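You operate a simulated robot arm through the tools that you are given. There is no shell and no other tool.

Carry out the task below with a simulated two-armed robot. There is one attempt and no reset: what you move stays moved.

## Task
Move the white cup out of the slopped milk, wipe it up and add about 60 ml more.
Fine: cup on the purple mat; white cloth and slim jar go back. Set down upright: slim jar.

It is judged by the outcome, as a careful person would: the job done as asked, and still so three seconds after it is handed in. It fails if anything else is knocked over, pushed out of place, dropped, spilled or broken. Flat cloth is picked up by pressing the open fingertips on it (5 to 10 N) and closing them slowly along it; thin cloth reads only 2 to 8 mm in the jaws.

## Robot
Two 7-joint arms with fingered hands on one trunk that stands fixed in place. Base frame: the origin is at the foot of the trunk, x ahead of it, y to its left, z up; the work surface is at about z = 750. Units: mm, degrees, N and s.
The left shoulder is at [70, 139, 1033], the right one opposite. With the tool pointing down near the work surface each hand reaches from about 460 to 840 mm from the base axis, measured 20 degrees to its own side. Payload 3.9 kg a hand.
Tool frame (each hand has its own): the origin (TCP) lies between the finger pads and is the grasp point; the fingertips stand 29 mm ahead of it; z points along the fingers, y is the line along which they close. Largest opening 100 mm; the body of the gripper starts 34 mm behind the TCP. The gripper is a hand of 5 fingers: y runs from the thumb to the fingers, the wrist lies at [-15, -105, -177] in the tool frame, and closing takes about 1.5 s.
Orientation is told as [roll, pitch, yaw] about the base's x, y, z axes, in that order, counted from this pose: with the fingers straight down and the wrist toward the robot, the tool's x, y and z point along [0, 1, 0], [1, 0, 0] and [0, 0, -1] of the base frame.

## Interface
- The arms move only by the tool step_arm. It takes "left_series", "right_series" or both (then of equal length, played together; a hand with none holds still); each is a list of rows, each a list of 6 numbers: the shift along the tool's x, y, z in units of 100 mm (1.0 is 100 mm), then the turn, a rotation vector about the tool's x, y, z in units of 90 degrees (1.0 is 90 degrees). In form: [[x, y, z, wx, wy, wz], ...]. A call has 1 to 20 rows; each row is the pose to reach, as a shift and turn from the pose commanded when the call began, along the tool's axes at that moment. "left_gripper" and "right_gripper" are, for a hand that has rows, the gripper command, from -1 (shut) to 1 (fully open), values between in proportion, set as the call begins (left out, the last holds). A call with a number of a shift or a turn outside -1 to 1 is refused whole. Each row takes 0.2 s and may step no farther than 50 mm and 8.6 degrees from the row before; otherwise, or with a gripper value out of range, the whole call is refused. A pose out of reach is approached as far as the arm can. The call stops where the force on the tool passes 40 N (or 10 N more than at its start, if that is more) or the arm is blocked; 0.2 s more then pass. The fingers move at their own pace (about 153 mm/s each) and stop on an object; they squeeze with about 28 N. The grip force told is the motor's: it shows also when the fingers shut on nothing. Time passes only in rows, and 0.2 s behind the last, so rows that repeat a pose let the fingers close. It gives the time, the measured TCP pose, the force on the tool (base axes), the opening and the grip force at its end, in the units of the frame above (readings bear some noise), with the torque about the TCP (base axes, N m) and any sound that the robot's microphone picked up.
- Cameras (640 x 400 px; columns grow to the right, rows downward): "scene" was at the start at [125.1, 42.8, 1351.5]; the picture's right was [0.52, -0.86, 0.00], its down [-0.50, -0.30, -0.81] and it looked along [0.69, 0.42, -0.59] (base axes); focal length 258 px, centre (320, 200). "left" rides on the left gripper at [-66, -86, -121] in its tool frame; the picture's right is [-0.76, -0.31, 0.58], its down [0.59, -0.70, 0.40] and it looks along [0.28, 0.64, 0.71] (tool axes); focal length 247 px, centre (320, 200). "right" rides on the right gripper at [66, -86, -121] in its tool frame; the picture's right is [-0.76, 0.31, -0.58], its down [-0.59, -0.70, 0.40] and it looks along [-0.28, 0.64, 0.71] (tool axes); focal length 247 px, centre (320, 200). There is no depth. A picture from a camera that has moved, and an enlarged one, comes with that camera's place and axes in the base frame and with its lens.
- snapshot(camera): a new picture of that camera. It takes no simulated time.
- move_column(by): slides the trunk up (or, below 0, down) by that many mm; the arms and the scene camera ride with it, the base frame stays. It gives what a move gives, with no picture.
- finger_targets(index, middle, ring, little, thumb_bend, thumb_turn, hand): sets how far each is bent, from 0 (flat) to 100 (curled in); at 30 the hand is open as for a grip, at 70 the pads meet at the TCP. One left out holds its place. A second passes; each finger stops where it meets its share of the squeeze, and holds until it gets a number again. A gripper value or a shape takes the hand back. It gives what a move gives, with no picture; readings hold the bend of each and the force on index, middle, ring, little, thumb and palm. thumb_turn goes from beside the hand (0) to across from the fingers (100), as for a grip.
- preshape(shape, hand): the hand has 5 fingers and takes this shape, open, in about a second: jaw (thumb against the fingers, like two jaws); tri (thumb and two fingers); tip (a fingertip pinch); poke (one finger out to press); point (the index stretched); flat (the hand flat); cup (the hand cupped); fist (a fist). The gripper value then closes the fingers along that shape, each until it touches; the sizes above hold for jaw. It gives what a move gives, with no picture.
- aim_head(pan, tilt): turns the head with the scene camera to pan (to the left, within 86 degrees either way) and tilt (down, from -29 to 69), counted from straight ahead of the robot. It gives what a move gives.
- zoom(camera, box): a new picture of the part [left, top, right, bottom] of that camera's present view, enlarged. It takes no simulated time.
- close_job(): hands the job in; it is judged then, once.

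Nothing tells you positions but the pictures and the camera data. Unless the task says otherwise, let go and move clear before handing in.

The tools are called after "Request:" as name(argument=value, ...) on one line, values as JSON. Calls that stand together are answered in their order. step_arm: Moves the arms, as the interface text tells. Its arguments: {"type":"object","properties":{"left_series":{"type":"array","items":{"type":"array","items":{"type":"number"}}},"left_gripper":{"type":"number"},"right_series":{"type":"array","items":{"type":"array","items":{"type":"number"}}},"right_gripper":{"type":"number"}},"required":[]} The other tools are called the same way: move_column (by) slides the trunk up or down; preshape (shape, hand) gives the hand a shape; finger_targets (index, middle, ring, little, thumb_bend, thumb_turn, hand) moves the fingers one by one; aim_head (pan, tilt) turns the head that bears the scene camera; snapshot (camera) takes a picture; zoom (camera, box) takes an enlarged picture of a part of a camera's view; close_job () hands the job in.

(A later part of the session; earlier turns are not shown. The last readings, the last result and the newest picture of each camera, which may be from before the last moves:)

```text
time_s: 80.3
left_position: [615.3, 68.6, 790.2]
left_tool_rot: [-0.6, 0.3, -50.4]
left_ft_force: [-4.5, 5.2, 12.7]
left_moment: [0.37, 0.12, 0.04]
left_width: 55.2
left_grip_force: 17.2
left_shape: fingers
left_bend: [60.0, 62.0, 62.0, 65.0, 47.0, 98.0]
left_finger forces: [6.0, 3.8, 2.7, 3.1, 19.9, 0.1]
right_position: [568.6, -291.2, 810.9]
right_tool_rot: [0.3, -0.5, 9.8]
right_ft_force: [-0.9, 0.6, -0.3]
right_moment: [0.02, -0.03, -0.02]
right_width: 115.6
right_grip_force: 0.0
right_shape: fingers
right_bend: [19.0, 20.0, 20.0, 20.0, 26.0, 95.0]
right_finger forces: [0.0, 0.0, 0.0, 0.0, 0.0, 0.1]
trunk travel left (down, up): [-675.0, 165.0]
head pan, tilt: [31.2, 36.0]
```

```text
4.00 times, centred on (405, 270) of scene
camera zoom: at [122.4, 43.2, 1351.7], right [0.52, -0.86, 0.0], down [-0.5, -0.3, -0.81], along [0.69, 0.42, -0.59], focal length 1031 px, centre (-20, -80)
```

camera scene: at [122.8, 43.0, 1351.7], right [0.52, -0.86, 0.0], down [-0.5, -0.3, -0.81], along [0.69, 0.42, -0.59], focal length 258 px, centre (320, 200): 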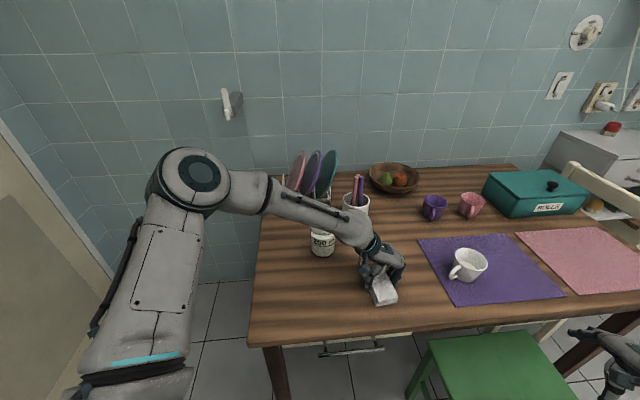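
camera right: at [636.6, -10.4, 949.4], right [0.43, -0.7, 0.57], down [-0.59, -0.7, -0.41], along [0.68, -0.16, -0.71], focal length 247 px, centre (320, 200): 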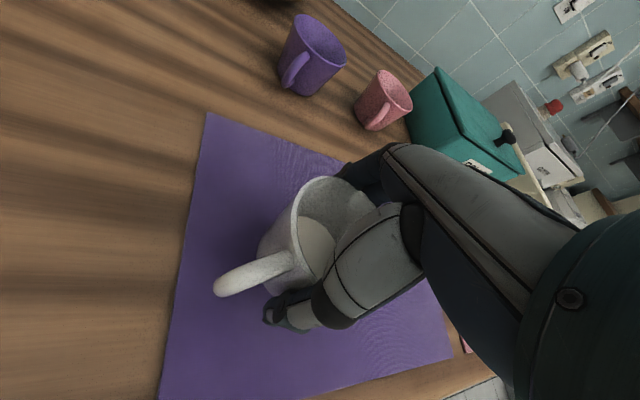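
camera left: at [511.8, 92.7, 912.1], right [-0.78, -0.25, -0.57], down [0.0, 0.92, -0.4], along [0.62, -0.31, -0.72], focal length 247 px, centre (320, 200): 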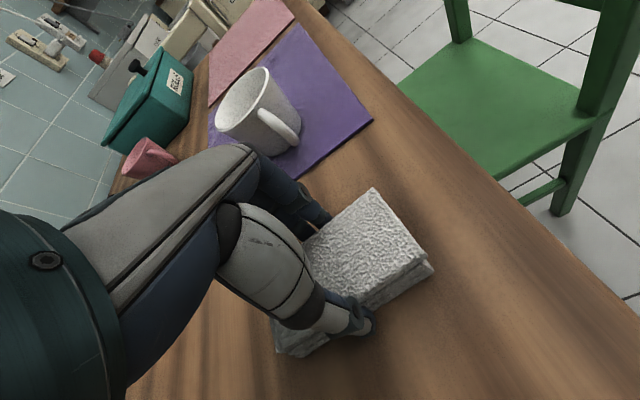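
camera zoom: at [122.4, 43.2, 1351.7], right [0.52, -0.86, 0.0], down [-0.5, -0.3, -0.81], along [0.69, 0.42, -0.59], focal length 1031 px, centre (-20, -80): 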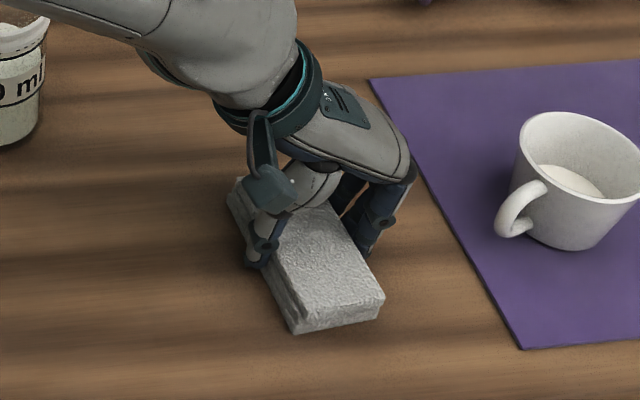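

The stroke took the milk up. I'll do a return stroke offset toward the far side for complete coverage.

Request:
step_arm(left_series=[[0.08, -0.03, 0, 0, 0, 0], [0.18, -0.1, 0, 0, 0, 0], [0.2, -0.18, 0, 0, 0, 0], [0.2, -0.27, 0, 0, 0, 0], [0.2, -0.36, 0, 0, 0, 0], [0.2, -0.45, 0, 0, 0, 0], [0.2, -0.54, 0, 0, 0, 0], [0.2, -0.63, 0, 0, 0, 0], [0.2, -0.72, 0, 0, 0, 0], [0.2, -0.81, 0, 0, 0, 0], [0.2, -0.9, 0, 0, 0, 0], [0.2, -1.0, 0, 0, 0, 0]])

Request:
step_arm(left_series=[[0, -0.08, 0, 0, 0, 0], [0, -0.16, 0, 0, 0, 0], [0, -0.24, 0, 0, 0, 0], [0, -0.32, 0, 0, 0, 0], [0, -0.4, 0, 0, 0, 0], [0, -0.48, 0, 0, 0, 0], [0, -0.55, 0, 0, 0, 0]])

Request:
zoom(camera="scene", box=[310, 220, 460, 320])

Request:
snapshot(camera="left")

```text
time_s: 82.9
left_position: [568.2, 157.2, 790.3]
left_tool_rot: [-0.5, 0.3, -50.3]
left_ft_force: [4.4, -5.8, 16.0]
left_moment: [0.14, -0.2, -0.08]
left_width: 55.1
left_grip_force: 21.2
left_shape: fingers
left_bend: [58.0, 60.0, 61.0, 64.0, 49.0, 98.0]
left_finger forces: [9.2, 5.9, 4.8, 5.7, 15.4, 0.1]
right_position: [569.8, -291.3, 810.3]
right_tool_rot: [0.4, -0.4, 9.7]
right_ft_force: [-0.6, -1.2, -0.3]
right_moment: [-0.01, 0.0, 0.01]
right_width: 115.5
right_grip_force: 0.0
right_shape: fingers
right_bend: [19.0, 20.0, 20.0, 20.0, 26.0, 95.0]
right_finger forces: [0.0, 0.0, 0.0, 0.0, 0.0, 0.0]
trunk travel left (down, up): [-675.0, 165.0]
head pan, tilt: [31.2, 36.0]
```

```text
time_s: 84.5
left_position: [532.2, 200.6, 788.8]
left_tool_rot: [-0.6, 0.4, -50.4]
left_ft_force: [2.6, -6.4, 13.7]
left_moment: [0.07, -0.14, -0.11]
left_width: 54.8
left_grip_force: 19.8
left_shape: fingers
left_bend: [58.0, 60.0, 61.0, 64.0, 49.0, 98.0]
left_finger forces: [9.0, 5.6, 4.5, 5.2, 15.8, 0.0]
right_position: [569.2, -290.9, 809.2]
right_tool_rot: [0.4, -0.5, 9.8]
right_ft_force: [-0.2, 0.4, -0.4]
right_moment: [-0.01, -0.03, -0.01]
right_width: 115.7
right_grip_force: 0.0
right_shape: fingers
right_bend: [19.0, 20.0, 20.0, 20.0, 26.0, 95.0]
right_finger forces: [0.0, 0.0, 0.0, 0.1, 0.1, 0.1]
trunk travel left (down, up): [-675.0, 165.0]
head pan, tilt: [31.2, 36.0]
```

```text
4.00 times, centred on (385, 270) of scene
camera zoom: at [123.8, 41.4, 1351.7], right [0.52, -0.86, 0.0], down [-0.5, -0.3, -0.81], along [0.69, 0.42, -0.59], focal length 1031 px, centre (60, -80)
```

zoom: 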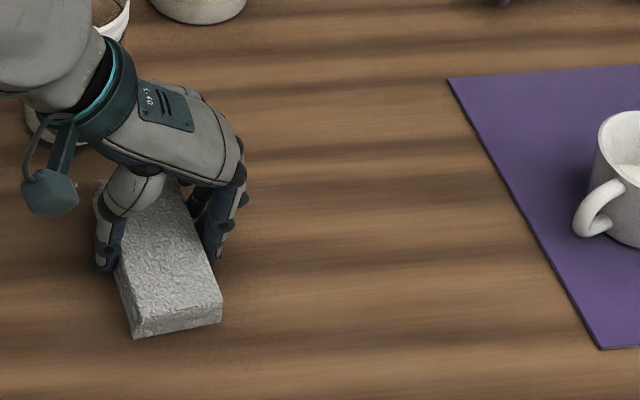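

```text
taken
camera left: at [429.0, 223.7, 912.5], right [-0.78, -0.25, -0.57], down [0.0, 0.92, -0.4], along [0.62, -0.31, -0.72], focal length 247 px, centre (320, 200)
```

left: 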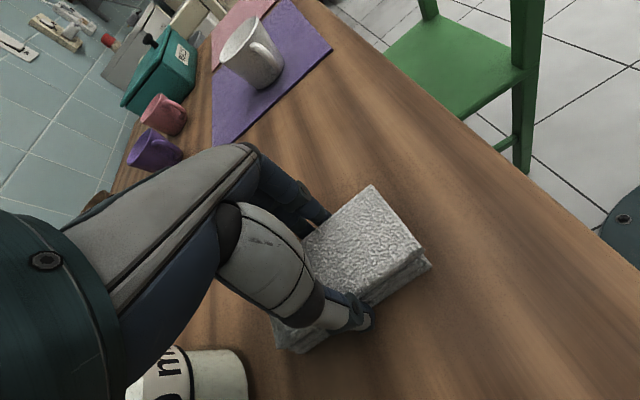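

The table surface is clean. I'll lift the pad and carry it back to its original place.

Request:
step_arm(left_series=[[0, 0, -0.08, 0, 0, 0], [0, 0, -0.2, 0, 0, 0], [0, 0, -0.32, 0, 0, 0], [-0.02, -0.04, -0.38, 0, 0, 0], [-0.05, -0.12, -0.38, 0, 0, 0], [-0.1, -0.24, -0.38, 0, 0, 0], [-0.15, -0.37, -0.38, 0, 0, 0], [-0.2, -0.5, -0.38, 0, 0, 0], [-0.22, -0.63, -0.38, 0, 0, 0], [-0.25, -0.75, -0.38, 0, 0, 0], [-0.25, -0.83, -0.38, 0, 0, 0]])

Request:
step_arm(left_series=[[0, -0.05, 0, 0, 0, 0], [0, -0.15, 0, 0, 0, 0], [0, -0.27, 0, 0, 0, 0], [0, -0.4, 0, 0, 0, 0], [0, -0.53, 0, 0, 0, 0], [0, -0.65, 0, 0, 0, 0], [0, -0.75, 0, 0, 0, 0], [0, -0.8, 0, 0, 0, 0], [0, -0.825, 0, 0, 0, 0]])

Request:
zoom(camera="scene", box=[230, 240, 350, 360])

Request:
snapshot(camera="scene")

```text
time_s: 86.9
left_position: [462.3, 249.9, 828.9]
left_tool_rot: [-0.6, 0.5, -50.3]
left_ft_force: [0.1, 0.0, -0.1]
left_moment: [0.02, -0.03, 0.01]
left_width: 54.8
left_grip_force: 17.8
left_shape: fingers
left_bend: [58.0, 61.0, 61.0, 64.0, 48.0, 98.0]
left_finger forces: [7.4, 4.5, 3.6, 2.2, 17.3, 0.1]
right_position: [570.8, -290.2, 808.4]
right_tool_rot: [0.4, -0.4, 9.8]
right_ft_force: [-0.3, 0.4, -0.4]
right_moment: [0.03, 0.02, -0.04]
right_width: 115.7
right_grip_force: 0.0
right_shape: fingers
right_bend: [19.0, 20.0, 20.0, 20.0, 26.0, 95.0]
right_finger forces: [0.0, 0.0, 0.1, 0.0, 0.0, 0.1]
trunk travel left (down, up): [-675.0, 165.0]
head pan, tilt: [31.2, 36.0]
```

```text
time_s: 88.9
left_position: [408.6, 312.4, 828.7]
left_tool_rot: [-0.6, 0.4, -50.3]
left_ft_force: [-0.6, 0.0, -0.5]
left_moment: [-0.01, -0.01, -0.01]
left_width: 55.1
left_grip_force: 17.2
left_shape: fingers
left_bend: [58.0, 61.0, 61.0, 65.0, 49.0, 98.0]
left_finger forces: [7.5, 4.4, 3.6, 1.7, 17.1, 0.1]
right_position: [570.4, -291.2, 809.4]
right_tool_rot: [0.5, -0.4, 9.8]
right_ft_force: [-0.8, 0.2, -0.2]
right_moment: [0.02, 0.01, 0.04]
right_width: 115.6
right_grip_force: 0.1
right_shape: fingers
right_bend: [19.0, 20.0, 20.0, 20.0, 26.0, 95.0]
right_finger forces: [0.1, 0.0, 0.1, 0.0, 0.1, 0.1]
trunk travel left (down, up): [-675.0, 165.0]
head pan, tilt: [31.2, 36.0]
```

```text
3.33 times, centred on (290, 300) of scene
camera zoom: at [125.1, 42.9, 1351.5], right [0.52, -0.86, 0.0], down [-0.5, -0.3, -0.81], along [0.69, 0.42, -0.59], focal length 859 px, centre (420, -133)
```

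zoom: 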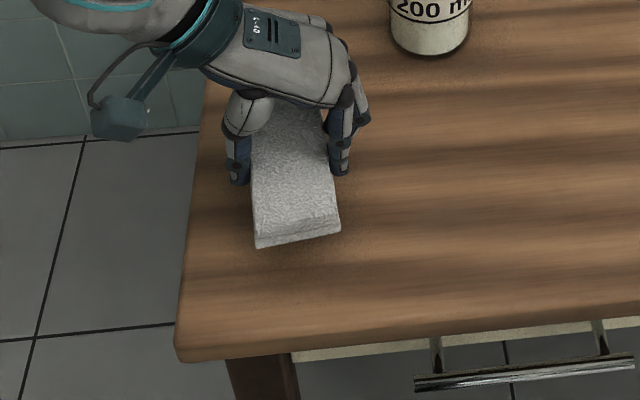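

```text
taken
camera scene: at [125.1, 42.9, 1351.5], right [0.52, -0.86, 0.0], down [-0.5, -0.3, -0.81], along [0.69, 0.42, -0.59], focal length 258 px, centre (320, 200)
```

scene: 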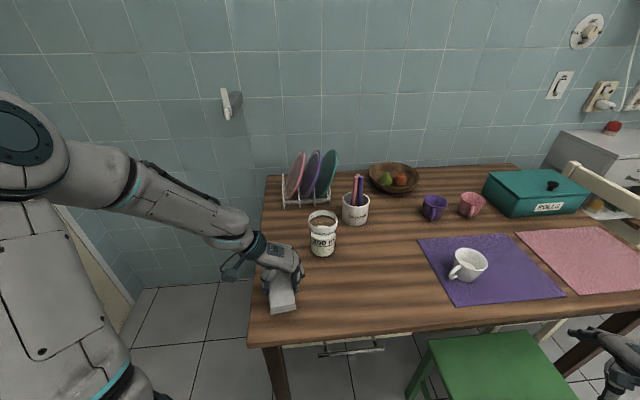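

The pad is aligned over its original spot. I'll lower it and release.

Request:
step_arm(left_series=[[0, 0, 0.08, 0, 0, 0], [0, 0, 0.17, 0, 0, 0], [0, 0, 0.26, 0, 0, 0], [0, 0, 0.32, 0, 0, 0], [0, 0, 0.35, 0, 0, 0], [0, 0, 0.37, 0, 0, 0]])

Request:
zoom(camera="scene", box=[230, 240, 350, 360])

```text
time_s: 90.3
left_position: [409.4, 312.6, 792.6]
left_tool_rot: [-0.6, 0.5, -50.4]
left_ft_force: [-0.9, 0.7, 0.1]
left_moment: [-0.01, -0.01, 0.0]
left_width: 54.9
left_grip_force: 17.4
left_shape: fingers
left_bend: [58.0, 61.0, 61.0, 65.0, 49.0, 98.0]
left_finger forces: [7.5, 4.3, 3.6, 2.0, 17.1, 0.0]
right_position: [571.1, -290.4, 808.6]
right_tool_rot: [0.3, -0.3, 9.7]
right_ft_force: [0.2, 0.2, -1.1]
right_moment: [0.02, -0.02, -0.04]
right_width: 116.2
right_grip_force: 0.1
right_shape: fingers
right_bend: [19.0, 20.0, 20.0, 20.0, 26.0, 95.0]
right_finger forces: [0.1, 0.1, 0.0, 0.1, 0.0, 0.0]
trunk travel left (down, up): [-675.0, 165.0]
head pan, tilt: [31.2, 36.0]
```

```text
3.33 times, centred on (290, 300) of scene
camera zoom: at [124.9, 42.9, 1351.5], right [0.52, -0.86, 0.0], down [-0.5, -0.3, -0.81], along [0.69, 0.42, -0.59], focal length 859 px, centre (420, -133)
```

zoom: 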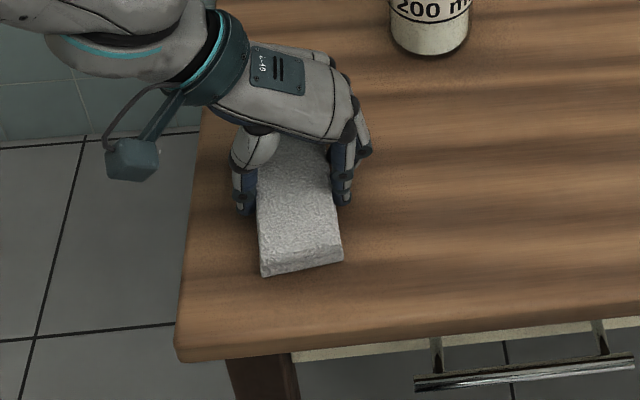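

Request:
step_arm(left_series=[[0, 0, -0.04, 0, 0, 0], [0, 0.03, -0.04, 0, 0, 0.02], [0, 0.07, -0.04, 0, 0, 0.045], [0, 0.07, -0.01, 0, 0, 0.045], [0, 0.07, 0.01, 0, 0, 0.045]])

Request:
zoom(camera="scene", box=[230, 240, 350, 360])

```text
time_s: 91.5
left_position: [413.7, 307.8, 791.3]
left_tool_rot: [-0.6, 0.4, -54.4]
left_ft_force: [-0.3, 0.3, 1.8]
left_moment: [0.05, -0.12, 0.03]
left_width: 54.7
left_grip_force: 17.6
left_shape: fingers
left_bend: [58.0, 61.0, 61.0, 65.0, 48.0, 98.0]
left_finger forces: [7.1, 4.5, 3.6, 3.6, 17.4, 0.0]
right_position: [570.8, -291.5, 808.9]
right_tool_rot: [0.3, -0.4, 9.8]
right_ft_force: [0.2, 0.0, 0.5]
right_moment: [0.01, -0.01, 0.0]
right_width: 115.6
right_grip_force: 0.0
right_shape: fingers
right_bend: [19.0, 20.0, 20.0, 20.0, 26.0, 95.0]
right_finger forces: [0.1, 0.0, 0.0, 0.1, 0.0, 0.0]
trunk travel left (down, up): [-675.0, 165.0]
head pan, tilt: [31.2, 36.0]
```

```text
3.33 times, centred on (290, 300) of scene
camera zoom: at [124.6, 42.6, 1351.6], right [0.52, -0.86, 0.0], down [-0.5, -0.3, -0.81], along [0.69, 0.42, -0.59], focal length 859 px, centre (420, -133)
```

zoom: 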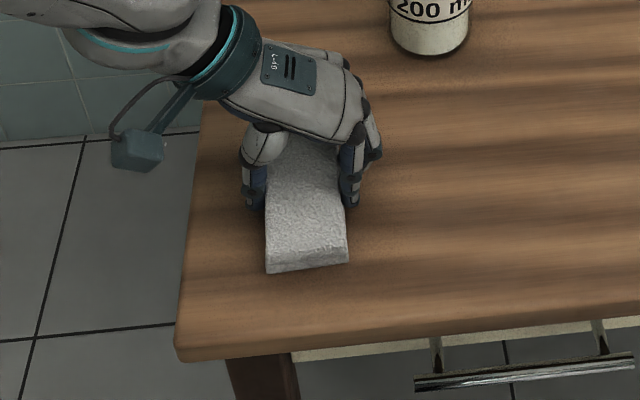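

The pad now matches its original outline. I'll release and lift off.

Request:
finger_targets(hand="left", index=46, middle=46, ring=46, little=46, thumb_bend=43)

Request:
finger_targets(hand="left", index=36, middle=36, ring=36, little=36, thumb_bend=35)

Request:
step_arm(left_series=[[0, 0, -0.1, 0, 0, 0], [0, 0, -0.25, 0, 0, 0], [0, 0, -0.45, 0, 0, 0], [0, 0, -0.7, 0, 0, 0], [0, 0, -1.0, 0, 0, 0]])

Request:
snapshot(camera="scene")

Request:
snapshot(camera="left")

```text
time_s: 92.5
left_position: [411.7, 307.8, 790.7]
left_tool_rot: [-0.6, 0.4, -54.4]
left_ft_force: [-0.2, 0.7, -0.3]
left_moment: [0.03, 0.01, -0.01]
left_width: 64.2
left_grip_force: 0.1
left_shape: fingers
left_bend: [46.0, 46.0, 46.0, 46.0, 43.0, 99.0]
left_finger forces: [0.0, 0.1, 0.1, 0.1, 0.2, 0.0]
right_position: [570.1, -290.4, 809.6]
right_tool_rot: [0.4, -0.4, 9.8]
right_ft_force: [0.7, -0.6, -0.1]
right_moment: [0.01, 0.04, 0.0]
right_width: 115.6
right_grip_force: 0.0
right_shape: fingers
right_bend: [19.0, 20.0, 20.0, 20.0, 26.0, 95.0]
right_finger forces: [0.0, 0.1, 0.0, 0.0, 0.0, 0.0]
trunk travel left (down, up): [-675.0, 165.0]
head pan, tilt: [31.2, 36.0]
```

```text
time_s: 93.5
left_position: [413.9, 306.5, 790.9]
left_tool_rot: [-0.5, 0.4, -54.4]
left_ft_force: [-0.1, -0.6, 0.2]
left_moment: [-0.01, 0.01, 0.02]
left_width: 85.2
left_grip_force: 0.0
left_shape: fingers
left_bend: [36.0, 36.0, 36.0, 36.0, 35.0, 98.0]
left_finger forces: [0.0, 0.0, 0.0, 0.0, 0.1, 0.1]
right_position: [569.9, -289.6, 808.6]
right_tool_rot: [0.5, -0.4, 9.8]
right_ft_force: [0.1, -0.6, 0.0]
right_moment: [0.0, -0.02, 0.02]
right_width: 115.6
right_grip_force: 0.0
right_shape: fingers
right_bend: [19.0, 20.0, 20.0, 20.0, 26.0, 95.0]
right_finger forces: [0.1, 0.0, 0.1, 0.0, 0.1, 0.0]
trunk travel left (down, up): [-675.0, 165.0]
head pan, tilt: [31.2, 36.0]
```

```text
time_s: 94.7
left_position: [413.4, 306.1, 890.9]
left_tool_rot: [-0.6, 0.4, -54.4]
left_ft_force: [0.7, 0.3, 0.3]
left_moment: [-0.02, -0.01, 0.01]
left_width: 85.3
left_grip_force: 0.0
left_shape: fingers
left_bend: [36.0, 36.0, 36.0, 36.0, 35.0, 98.0]
left_finger forces: [0.0, 0.0, 0.0, 0.0, 0.0, 0.0]
right_position: [570.1, -291.0, 807.6]
right_tool_rot: [0.4, -0.3, 9.8]
right_ft_force: [0.3, -0.2, 0.5]
right_moment: [-0.01, -0.01, 0.0]
right_width: 115.7
right_grip_force: 0.0
right_shape: fingers
right_bend: [19.0, 20.0, 20.0, 20.0, 26.0, 95.0]
right_finger forces: [0.0, 0.0, 0.0, 0.1, 0.0, 0.0]
trunk travel left (down, up): [-675.0, 165.0]
head pan, tilt: [31.2, 36.0]
```

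```text
taken
camera scene: at [124.8, 41.3, 1351.5], right [0.52, -0.86, 0.0], down [-0.5, -0.3, -0.81], along [0.69, 0.42, -0.59], focal length 258 px, centre (320, 200)
```

scene: 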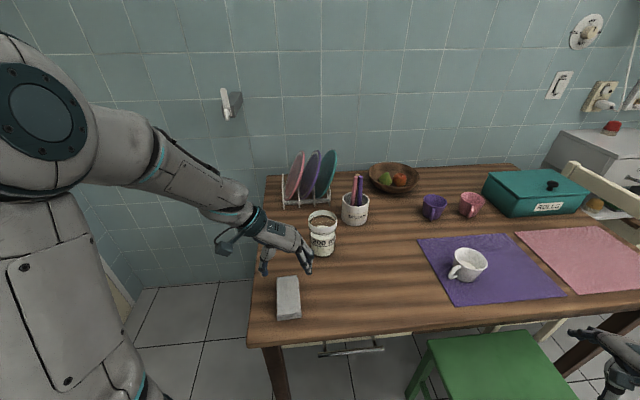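

```text
taken
camera left: at [311.8, 337.2, 1014.2], right [-0.8, -0.19, -0.57], down [0.06, 0.91, -0.4], along [0.6, -0.36, -0.72], focal length 247 px, centre (320, 200)
```

left: 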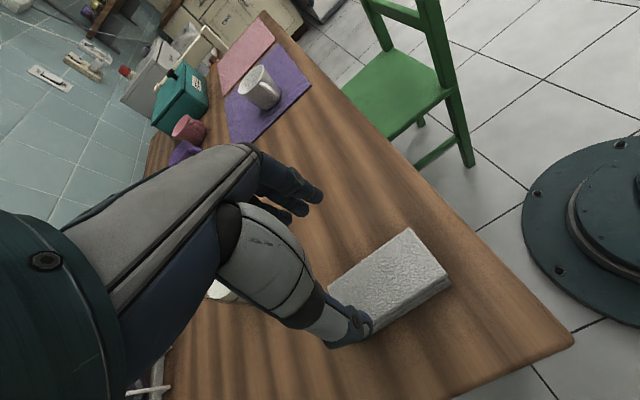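

Request:
zoom(camera="scene", box=[250, 140, 450, 340])

Request:
zoom(camera="scene", box=[230, 240, 350, 360])

```text
2.00 times, centred on (350, 240) of scene
camera zoom: at [124.8, 41.3, 1351.5], right [0.52, -0.86, 0.0], down [-0.5, -0.3, -0.81], along [0.69, 0.42, -0.59], focal length 515 px, centre (260, 120)
```

zoom: 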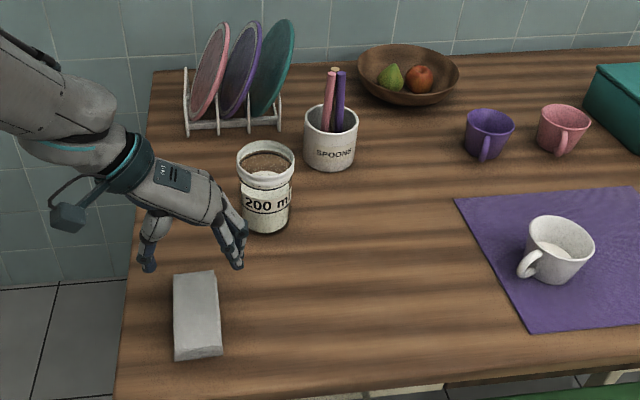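

```text
3.33 times, centred on (290, 300) of scene
camera zoom: at [124.8, 41.3, 1351.5], right [0.52, -0.86, 0.0], down [-0.5, -0.3, -0.81], along [0.69, 0.42, -0.59], focal length 859 px, centre (420, -133)
```

zoom: 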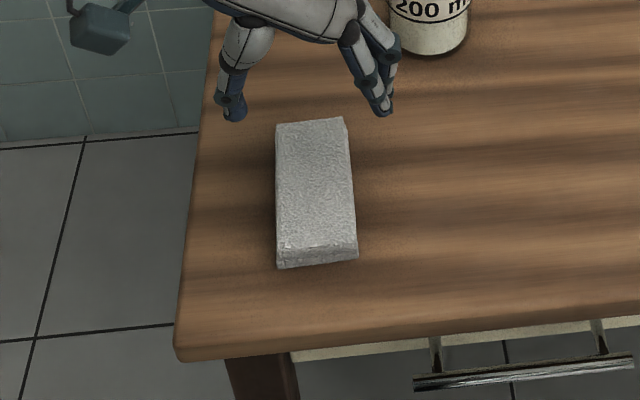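

The table is clean and the pad lies within a few millimetres of its old spot. For the jar I'll reorient the left hand up and away from everything, to a sideways grip with the fingers horizontal.

Request:
step_arm(left_series=[[0.08, -0.02, -0.08, 0, 0, -0.07], [0.16, -0.03, -0.16, 0, 0, -0.14], [0.24, -0.05, -0.24, 0, 0, -0.21], [0.32, -0.06, -0.32, 0, 0, -0.28], [0.4, -0.08, -0.4, 0, 0, -0.35], [0.48, -0.1, -0.48, 0, 0, -0.42], [0.56, -0.11, -0.56, 0, 0, -0.49], [0.62, -0.13, -0.64, 0, 0, -0.55]])

Request:
step_arm(left_series=[[0.02, -0.08, -0.03, 0, 0, -0.07], [0.03, -0.16, -0.06, 0, 0, -0.14], [0.04, -0.24, -0.09, 0, 0, -0.21], [0.05, -0.32, -0.12, 0, 0, -0.28], [0.06, -0.4, -0.15, 0, 0, -0.35], [0.07, -0.48, -0.18, 0, 0, -0.42], [0.08, -0.56, -0.2, 0, 0, -0.49], [0.08, -0.56, -0.2, 0, 0, -0.55]])

```text
time_s: 96.5
left_position: [458.0, 354.3, 954.6]
left_tool_rot: [-0.1, 0.7, -4.8]
left_ft_force: [0.7, 0.1, 0.7]
left_moment: [0.03, 0.01, -0.03]
left_width: 85.4
left_grip_force: 0.0
left_shape: fingers
left_bend: [36.0, 36.0, 36.0, 36.0, 35.0, 98.0]
left_finger forces: [0.0, 0.0, 0.0, 0.0, 0.0, 0.1]
right_position: [570.0, -290.6, 809.8]
right_tool_rot: [0.4, -0.3, 9.9]
right_ft_force: [0.9, 0.6, 0.2]
right_moment: [0.01, -0.02, -0.01]
right_width: 115.7
right_grip_force: 0.0
right_shape: fingers
right_bend: [19.0, 20.0, 20.0, 20.0, 26.0, 95.0]
right_finger forces: [0.0, 0.0, 0.0, 0.1, 0.0, 0.0]
trunk travel left (down, up): [-675.0, 165.0]
head pan, tilt: [31.2, 36.0]
```

```text
time_s: 98.3
left_position: [426.5, 394.5, 953.7]
left_tool_rot: [-0.1, 1.2, 45.0]
left_ft_force: [0.2, 0.1, -0.1]
left_moment: [0.02, -0.01, -0.03]
left_width: 85.5
left_grip_force: 0.0
left_shape: fingers
left_bend: [36.0, 36.0, 36.0, 36.0, 35.0, 98.0]
left_finger forces: [0.1, 0.0, 0.0, 0.0, 0.0, 0.0]
left hand out of reach, approached as far as the arm can: row 4, 5, 6, 7, 8
right_position: [570.8, -290.6, 809.1]
right_tool_rot: [0.5, -0.4, 9.8]
right_ft_force: [-0.5, 0.2, 0.4]
right_moment: [0.0, 0.0, 0.0]
right_width: 116.1
right_grip_force: 0.0
right_shape: fingers
right_bend: [19.0, 20.0, 20.0, 20.0, 26.0, 95.0]
right_finger forces: [0.1, 0.1, 0.0, 0.1, 0.1, 0.0]
trunk travel left (down, up): [-675.0, 165.0]
head pan, tilt: [31.2, 36.0]
```

Request:
step_arm(left_series=[[-0.06, 0.09, 0, 0, -0.07, 0], [-0.12, 0.18, 0, 0, -0.14, 0], [-0.18, 0.27, 0, 0, -0.21, 0], [-0.24, 0.36, 0, 0, -0.28, 0], [-0.3, 0.45, 0, 0, -0.35, 0], [-0.36, 0.54, 0, 0, -0.42, 0], [-0.42, 0.63, 0, 0, -0.5, 0]])

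```text
time_s: 99.9
left_position: [501.9, 408.4, 955.2]
left_tool_rot: [-44.5, 0.5, 44.6]
left_ft_force: [-0.5, -0.5, -0.1]
left_moment: [-0.01, -0.04, -0.04]
left_width: 85.3
left_grip_force: 0.0
left_shape: fingers
left_bend: [36.0, 36.0, 36.0, 36.0, 35.0, 98.0]
left_finger forces: [0.0, 0.1, 0.0, 0.0, 0.1, 0.0]
right_position: [570.4, -290.0, 810.9]
right_tool_rot: [0.3, -0.3, 9.9]
right_ft_force: [-0.5, 0.1, -0.4]
right_moment: [0.01, 0.02, -0.03]
right_width: 115.9
right_grip_force: 0.0
right_shape: fingers
right_bend: [19.0, 20.0, 20.0, 20.0, 26.0, 95.0]
right_finger forces: [0.0, 0.0, 0.1, 0.0, 0.0, 0.0]
trunk travel left (down, up): [-675.0, 165.0]
head pan, tilt: [31.2, 36.0]
```

Request:
step_arm(left_series=[[0, 0, 0, 0, -0.08, 0], [0, 0, 0, 0, -0.16, 0], [0, 0, 0, 0, -0.24, 0], [0, 0, 0, 0, -0.32, 0], [0, 0, 0, 0, -0.4, 0], [0, 0, 0, 0, -0.48, 0], [0, 0, 0, 0, -0.505, 0]])

Request:
snapshot(camera="left")

Request:
snapshot(camera="scene")

```text
time_s: 101.5
left_position: [500.7, 408.0, 954.9]
left_tool_rot: [-90.1, 0.5, 44.6]
left_ft_force: [-1.3, 0.1, 0.2]
left_moment: [-0.03, 0.01, 0.02]
left_width: 85.2
left_grip_force: 0.1
left_shape: fingers
left_bend: [36.0, 36.0, 36.0, 36.0, 35.0, 98.0]
left_finger forces: [0.0, 0.0, 0.0, 0.1, 0.1, 0.0]
right_position: [570.2, -290.0, 810.0]
right_tool_rot: [0.4, -0.4, 9.8]
right_ft_force: [1.2, 0.8, 0.2]
right_moment: [-0.03, -0.04, 0.01]
right_width: 115.7
right_grip_force: 0.0
right_shape: fingers
right_bend: [19.0, 20.0, 20.0, 20.0, 26.0, 95.0]
right_finger forces: [0.1, 0.0, 0.0, 0.0, 0.1, 0.1]
trunk travel left (down, up): [-675.0, 165.0]
head pan, tilt: [31.2, 36.0]
```

```text
taken
camera left: at [355.4, 433.0, 1022.5], right [0.19, -0.62, 0.76], down [-0.22, -0.78, -0.58], along [0.96, -0.06, -0.29], focal length 247 px, centre (320, 200)
```

left: 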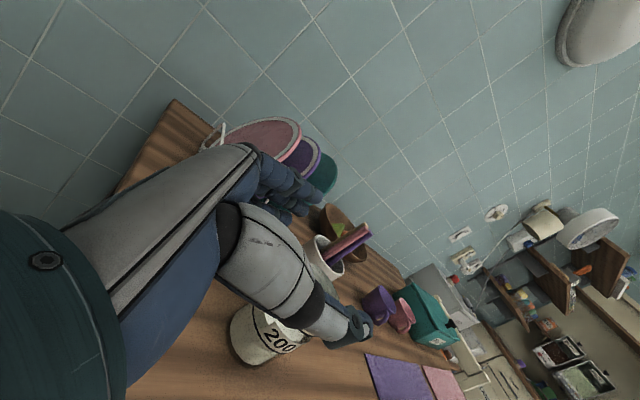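

```text
taken
camera scene: at [125.1, 42.6, 1351.5], right [0.52, -0.86, 0.0], down [-0.5, -0.3, -0.81], along [0.69, 0.42, -0.59], focal length 258 px, centre (320, 200)
```

scene: 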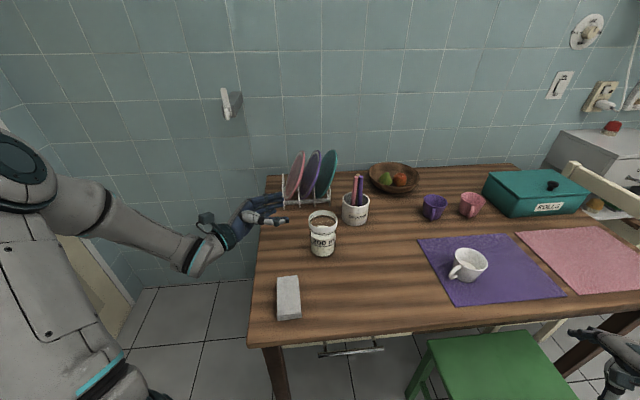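

The sideways pose is reached. I'll open the fingers wide and lower the hand beside the jar, rotating to yaw 30° to keep clear of the cloth.

Request:
finger_targets(hand="left", index=16, middle=16, ring=16, little=16, thumb_bend=22)

Request:
step_arm(left_series=[[0.1, 0.1, 0.03, 0.04, 0, 0], [0.2, 0.2, 0.06, 0.08, 0, 0], [0.3, 0.3, 0.09, 0.12, 0, 0], [0.4, 0.4, 0.12, 0.16, 0, 0], [0.5, 0.51, 0.14, 0.162, 0, 0]])

Request:
snapshot(camera="left")

Request:
zoom(camera="scene", box=[200, 170, 400, 340])

```text
time_s: 102.5
left_position: [501.6, 406.7, 955.9]
left_tool_rot: [-90.0, 0.6, 44.6]
left_ft_force: [-0.7, -0.1, -0.6]
left_moment: [-0.01, -0.03, 0.02]
left_width: 120.8
left_grip_force: 0.0
left_shape: fingers
left_bend: [16.0, 16.0, 16.0, 16.0, 22.0, 97.0]
left_finger forces: [0.0, 0.0, 0.1, 0.0, 0.0, 0.1]
right_position: [570.8, -289.6, 808.5]
right_tool_rot: [0.4, -0.3, 9.8]
right_ft_force: [0.7, -0.2, 0.2]
right_moment: [0.0, 0.03, 0.03]
right_width: 115.8
right_grip_force: 0.0
right_shape: fingers
right_bend: [19.0, 20.0, 20.0, 20.0, 26.0, 95.0]
right_finger forces: [0.1, 0.0, 0.0, 0.0, 0.0, 0.0]
trunk travel left (down, up): [-675.0, 165.0]
head pan, tilt: [31.2, 36.0]
```

```text
time_s: 103.7
left_position: [548.5, 434.1, 905.5]
left_tool_rot: [-90.0, 0.6, 30.1]
left_ft_force: [0.1, -0.8, -0.9]
left_moment: [0.0, 0.0, -0.04]
left_width: 120.6
left_grip_force: 0.0
left_shape: fingers
left_bend: [16.0, 16.0, 16.0, 16.0, 22.0, 97.0]
left_finger forces: [0.0, 0.0, 0.1, 0.0, 0.0, 0.0]
right_position: [571.7, -289.3, 809.6]
right_tool_rot: [0.3, -0.4, 9.8]
right_ft_force: [0.4, 0.6, -0.6]
right_moment: [-0.01, 0.01, 0.0]
right_width: 115.6
right_grip_force: 0.0
right_shape: fingers
right_bend: [19.0, 20.0, 20.0, 20.0, 26.0, 95.0]
right_finger forces: [0.0, 0.1, 0.0, 0.0, 0.0, 0.1]
trunk travel left (down, up): [-675.0, 165.0]
head pan, tilt: [31.2, 36.0]
```

```text
taken
camera left: at [413.2, 495.0, 971.2], right [0.03, -0.65, 0.76], down [-0.41, -0.7, -0.58], along [0.91, -0.3, -0.29], focal length 247 px, centre (320, 200)
```

left: 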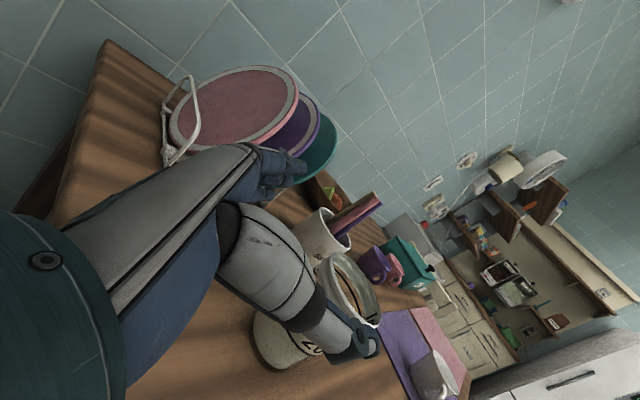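

```text
2.35 times, centred on (300, 255) of scene
camera zoom: at [125.2, 43.4, 1351.5], right [0.52, -0.86, 0.0], down [-0.5, -0.3, -0.81], along [0.69, 0.42, -0.59], focal length 606 px, centre (367, 71)
```

zoom: 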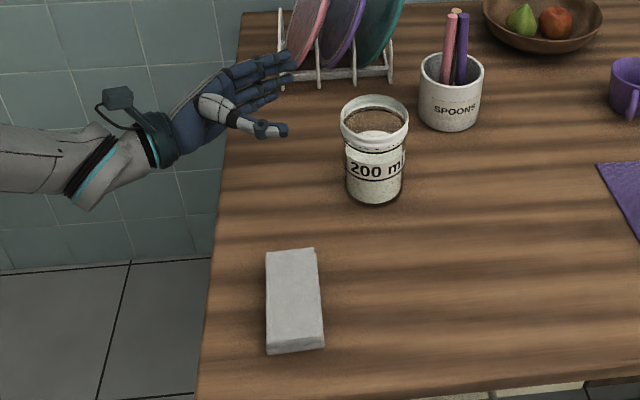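

The jar's centre is at (607, 324). I'll lower to z≈825 and then advance along the finger direction.

Request:
step_arm(left_series=[[0.15, 0, 0, 0, 0, 0], [0.3, 0, 0, 0, 0, 0], [0.45, 0, 0, 0, 0, 0], [0.6, -0.02, 0, 0, 0, 0], [0.72, -0.04, 0, 0, 0, 0], [0.8, -0.04, 0, 0, 0, 0]])

Request:
step_arm(left_series=[[0, 0, 0.12, 0, 0, 0], [0, 0, 0.24, 0, 0, 0], [0, 0, 0.36, 0, 0, 0], [0, 0, 0.48, 0, 0, 0]])

Request:
snapshot(camera="left")

Request:
zoom(camera="scene", box=[240, 180, 380, 290])

```text
time_s: 105.1
left_position: [543.7, 430.8, 825.0]
left_tool_rot: [-90.2, 0.5, 30.1]
left_ft_force: [0.8, -0.7, 0.1]
left_moment: [-0.01, -0.03, 0.0]
left_width: 120.8
left_grip_force: 0.0
left_shape: fingers
left_bend: [16.0, 16.0, 16.0, 16.0, 22.0, 97.0]
left_finger forces: [0.0, 0.1, 0.1, 0.0, 0.0, 0.1]
right_position: [570.3, -289.3, 809.3]
right_tool_rot: [0.2, -0.4, 9.9]
right_ft_force: [-0.2, 0.0, 0.2]
right_moment: [-0.03, -0.02, -0.01]
right_width: 115.7
right_grip_force: 0.0
right_shape: fingers
right_bend: [19.0, 20.0, 20.0, 20.0, 26.0, 95.0]
right_finger forces: [0.0, 0.1, 0.0, 0.1, 0.0, 0.0]
trunk travel left (down, up): [-675.0, 165.0]
head pan, tilt: [31.2, 36.0]
```

```text
time_s: 106.1
left_position: [566.1, 389.1, 826.5]
left_tool_rot: [-90.0, 0.6, 30.0]
left_ft_force: [0.0, 0.2, 0.0]
left_moment: [0.0, 0.01, 0.0]
left_width: 121.1
left_grip_force: 0.0
left_shape: fingers
left_bend: [16.0, 16.0, 16.0, 16.0, 22.0, 97.0]
left_finger forces: [0.0, 0.0, 0.0, 0.1, 0.1, 0.0]
right_position: [570.2, -289.7, 809.8]
right_tool_rot: [0.4, -0.3, 9.9]
right_ft_force: [-0.5, -0.4, 0.3]
right_moment: [0.03, -0.02, -0.01]
right_width: 115.9
right_grip_force: 0.0
right_shape: fingers
right_bend: [19.0, 20.0, 20.0, 20.0, 26.0, 95.0]
right_finger forces: [0.0, 0.0, 0.0, 0.0, 0.0, 0.0]
trunk travel left (down, up): [-675.0, 165.0]
head pan, tilt: [31.2, 36.0]
```

```text
taken
camera left: at [432.9, 450.5, 891.9], right [0.03, -0.65, 0.76], down [-0.41, -0.7, -0.58], along [0.91, -0.3, -0.29], focal length 247 px, centre (320, 200)
```

left: 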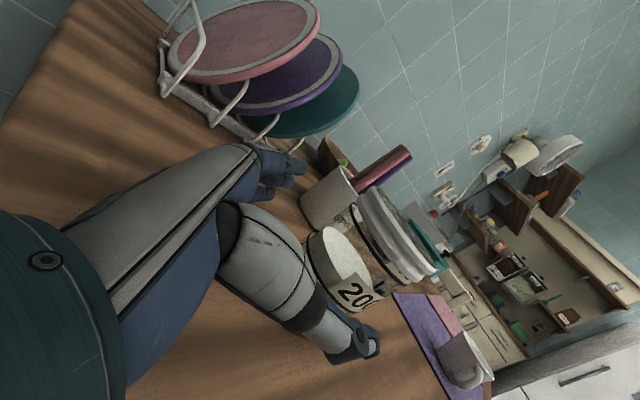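

```text
3.64 times, centred on (310, 235) of scene
camera zoom: at [125.2, 42.8, 1351.5], right [0.52, -0.86, 0.0], down [-0.5, -0.3, -0.81], along [0.69, 0.42, -0.59], focal length 937 px, centre (356, 73)
```

zoom: 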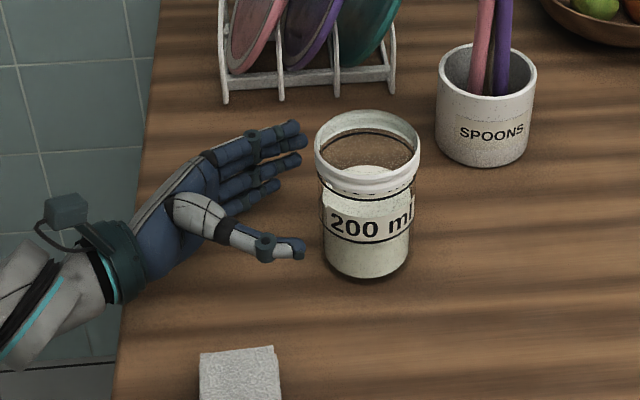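

Request:
step_arm(left_series=[[0, 0.01, 0.1, 0, 0, 0], [0, 0.02, 0.2, 0, 0, 0], [0, 0.03, 0.3, 0, 0, 0], [0, 0.03, 0.4, 0, 0, 0]])

Request:
snapshot(camera="left")

Request:
zoom(camera="scene", box=[240, 180, 380, 290])

```text
time_s: 107.1
left_position: [579.1, 372.5, 825.7]
left_tool_rot: [-90.2, 0.6, 30.1]
left_ft_force: [-0.5, 0.2, 0.3]
left_moment: [-0.02, 0.0, -0.01]
left_width: 120.8
left_grip_force: 0.0
left_shape: fingers
left_bend: [16.0, 16.0, 16.0, 16.0, 22.0, 97.0]
left_finger forces: [0.0, 0.0, 0.0, 0.0, 0.1, 0.1]
left hand out of reach, approached as far as the arm can: row 3, 4
right_position: [569.8, -290.8, 809.1]
right_tool_rot: [0.4, -0.3, 9.9]
right_ft_force: [-0.3, -0.6, -0.5]
right_moment: [0.0, -0.01, -0.02]
right_width: 115.9
right_grip_force: 0.1
right_shape: fingers
right_bend: [19.0, 20.0, 20.0, 20.0, 26.0, 95.0]
right_finger forces: [0.0, 0.1, 0.0, 0.1, 0.0, 0.1]
trunk travel left (down, up): [-675.0, 165.0]
head pan, tilt: [31.2, 36.0]
```

```text
taken
camera left: at [444.3, 434.2, 891.9], right [0.03, -0.65, 0.76], down [-0.41, -0.7, -0.58], along [0.91, -0.3, -0.29], focal length 247 px, centre (320, 200)
```

left: 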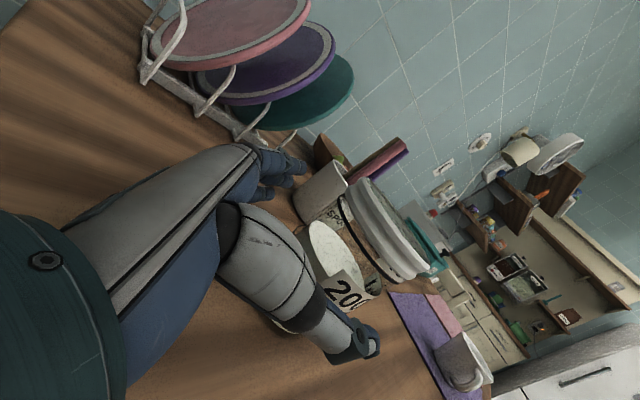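

```text
3.64 times, centred on (310, 235) of scene
camera zoom: at [125.1, 42.8, 1351.5], right [0.52, -0.86, 0.0], down [-0.5, -0.3, -0.81], along [0.69, 0.42, -0.59], focal length 937 px, centre (356, 73)
```

zoom: 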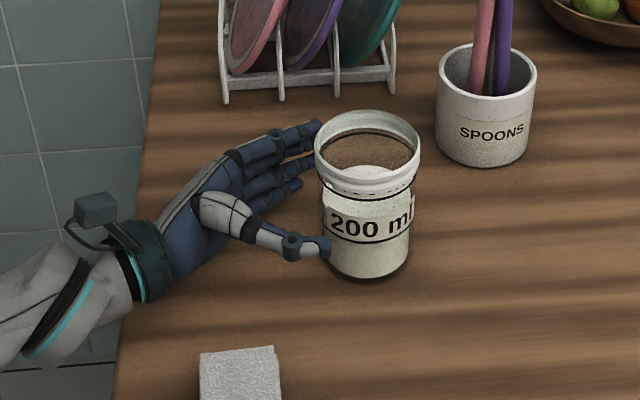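

The arm hit a joint limit at this yaw. I'll back off a little and approach at a yaw of about 42° instead.

Request:
step_arm(left_series=[[0, 0, -0.12, 0, 0, 0], [0, 0, -0.24, 0, 0, 0], [0, -0.05, -0.28, -0.045, 0, 0], [0, -0.1, -0.28, -0.09, 0, 0], [0, -0.15, -0.28, -0.133, 0, 0]])

Request:
step_arm(left_series=[[0, 0, 0.1, 0, 0, 0], [0, 0, 0.2, 0, 0, 0], [0, 0, 0.3, 0, 0, 0]])

Request:
zoom(camera="scene", box=[240, 180, 380, 290])

```text
time_s: 108.3
left_position: [550.8, 389.2, 826.0]
left_tool_rot: [-90.0, 0.5, 42.1]
left_ft_force: [0.1, -0.2, 0.6]
left_moment: [0.0, 0.04, 0.02]
left_width: 121.2
left_grip_force: 0.1
left_shape: fingers
left_bend: [16.0, 16.0, 16.0, 16.0, 22.0, 97.0]
left_finger forces: [0.0, 0.1, 0.0, 0.0, 0.0, 0.0]
right_position: [570.3, -290.0, 808.5]
right_tool_rot: [0.4, -0.4, 9.9]
right_ft_force: [-0.5, -0.6, 0.0]
right_moment: [0.02, 0.01, 0.02]
right_width: 115.6
right_grip_force: 0.1
right_shape: fingers
right_bend: [19.0, 20.0, 20.0, 20.0, 26.0, 95.0]
right_finger forces: [0.0, 0.0, 0.0, 0.0, 0.1, 0.0]
trunk travel left (down, up): [-675.0, 165.0]
head pan, tilt: [31.2, 36.0]
```

```text
time_s: 109.1
left_position: [572.1, 366.9, 827.0]
left_tool_rot: [-89.9, 0.5, 42.1]
left_ft_force: [0.7, 0.1, 0.5]
left_moment: [0.04, -0.01, -0.03]
left_width: 121.0
left_grip_force: 0.1
left_shape: fingers
left_bend: [16.0, 16.0, 16.0, 16.0, 22.0, 97.0]
left_finger forces: [0.0, 0.1, 0.0, 0.0, 0.0, 0.0]
right_position: [570.4, -290.3, 808.8]
right_tool_rot: [0.4, -0.5, 9.8]
right_ft_force: [0.6, -1.3, -0.1]
right_moment: [0.04, 0.0, -0.01]
right_width: 115.6
right_grip_force: 0.1
right_shape: fingers
right_bend: [19.0, 20.0, 20.0, 20.0, 26.0, 95.0]
right_finger forces: [0.1, 0.1, 0.0, 0.1, 0.0, 0.1]
trunk travel left (down, up): [-675.0, 165.0]
head pan, tilt: [31.2, 36.0]
```

```text
3.64 times, centred on (310, 235) of scene
camera zoom: at [125.3, 42.7, 1351.4], right [0.52, -0.86, 0.0], down [-0.5, -0.3, -0.81], along [0.69, 0.42, -0.59], focal length 937 px, centre (356, 73)
```

zoom: 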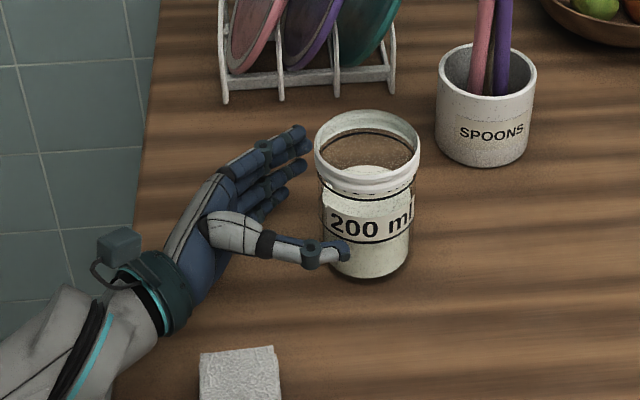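

Request:
step_arm(left_series=[[0, -0.01, 0.1, 0, 0, 0], [0, -0.03, 0.2, 0, 0, 0], [0, -0.03, 0.3, 0, 0, 0], [0, -0.03, 0.38, 0, 0, 0], [0, -0.03, 0.43, 0, 0, 0]])

Request:
snapshot(camera="left")

Request:
zoom(camera="scene", box=[240, 180, 380, 290])

```text
time_s: 110.3
left_position: [596.6, 332.3, 825.2]
left_tool_rot: [-90.0, 0.6, 42.1]
left_ft_force: [0.3, 0.1, -0.4]
left_moment: [0.02, -0.01, 0.0]
left_width: 120.7
left_grip_force: 0.1
left_shape: fingers
left_bend: [16.0, 16.0, 16.0, 16.0, 22.0, 97.0]
left_finger forces: [0.1, 0.0, 0.0, 0.0, 0.0, 0.0]
right_position: [570.2, -291.1, 809.5]
right_tool_rot: [0.5, -0.4, 9.9]
right_ft_force: [-0.9, -0.8, 0.2]
right_moment: [-0.01, 0.01, 0.0]
right_width: 115.7
right_grip_force: 0.0
right_shape: fingers
right_bend: [19.0, 20.0, 20.0, 20.0, 26.0, 95.0]
right_finger forces: [0.0, 0.0, 0.1, 0.1, 0.0, 0.1]
trunk travel left (down, up): [-675.0, 165.0]
head pan, tilt: [31.2, 36.0]
```

```text
taken
camera left: at [452.9, 365.3, 891.9], right [0.16, -0.63, 0.76], down [-0.26, -0.77, -0.58], along [0.95, -0.1, -0.29], focal length 247 px, centre (320, 200)
```

left: 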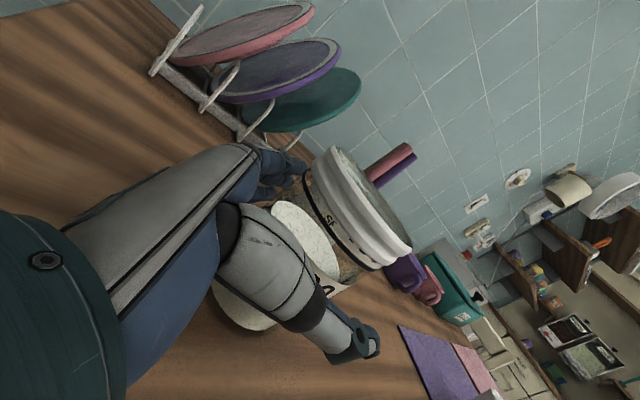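

```text
3.64 times, centred on (310, 235) of scene
camera zoom: at [125.1, 42.8, 1351.5], right [0.52, -0.86, 0.0], down [-0.5, -0.3, -0.81], along [0.69, 0.42, -0.59], focal length 937 px, centre (356, 73)
```

zoom: 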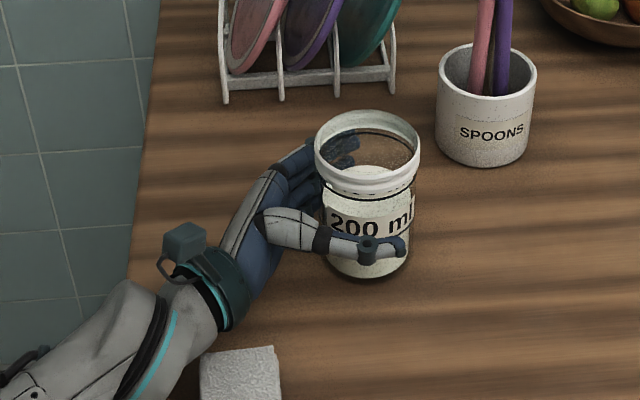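

The hand is wrapped around the jar with no contact yet. I'll move in slightly and close gradually.

Request:
step_arm(left_series=[[0, 0.01, 0.02, 0, 0, 0], [0, 0.02, 0.05, 0, 0, 0]])

Request:
finger_targets(hand="left", index=30, middle=30, ring=30, little=30, thumb_bend=32)

```text
time_s: 110.9
left_position: [596.6, 332.1, 825.8]
left_tool_rot: [-90.1, 0.6, 42.0]
left_ft_force: [0.7, -1.2, 0.4]
left_moment: [-0.04, -0.01, -0.03]
left_width: 120.9
left_grip_force: 0.1
left_shape: fingers
left_bend: [16.0, 16.0, 16.0, 16.0, 22.0, 97.0]
left_finger forces: [0.0, 0.0, 0.1, 0.0, 0.0, 0.1]
left hand out of reach, approached as far as the arm can: row 1, 2
right_position: [570.4, -290.2, 809.1]
right_tool_rot: [0.4, -0.4, 9.8]
right_ft_force: [-0.6, -0.2, -0.1]
right_moment: [0.01, -0.02, 0.01]
right_width: 115.7
right_grip_force: 0.0
right_shape: fingers
right_bend: [19.0, 20.0, 20.0, 20.0, 26.0, 95.0]
right_finger forces: [0.1, 0.0, 0.0, 0.0, 0.1, 0.0]
trunk travel left (down, up): [-675.0, 165.0]
head pan, tilt: [31.2, 36.0]
```

```text
time_s: 111.9
left_position: [595.9, 332.6, 825.7]
left_tool_rot: [-90.0, 0.6, 42.1]
left_ft_force: [0.0, 0.2, -0.2]
left_moment: [0.03, -0.03, 0.05]
left_width: 97.5
left_grip_force: 1.0
left_shape: fingers
left_bend: [30.0, 30.0, 30.0, 30.0, 32.0, 98.0]
left_finger forces: [1.1, 0.0, 0.0, 0.1, 0.0, 0.0]
right_position: [571.4, -289.4, 810.5]
right_tool_rot: [0.5, -0.3, 9.8]
right_ft_force: [0.2, -0.3, -0.2]
right_moment: [0.0, -0.02, -0.01]
right_width: 115.6
right_grip_force: 0.1
right_shape: fingers
right_bend: [19.0, 20.0, 20.0, 20.0, 26.0, 95.0]
right_finger forces: [0.0, 0.0, 0.0, 0.0, 0.0, 0.0]
trunk travel left (down, up): [-675.0, 165.0]
head pan, tilt: [31.2, 36.0]
```

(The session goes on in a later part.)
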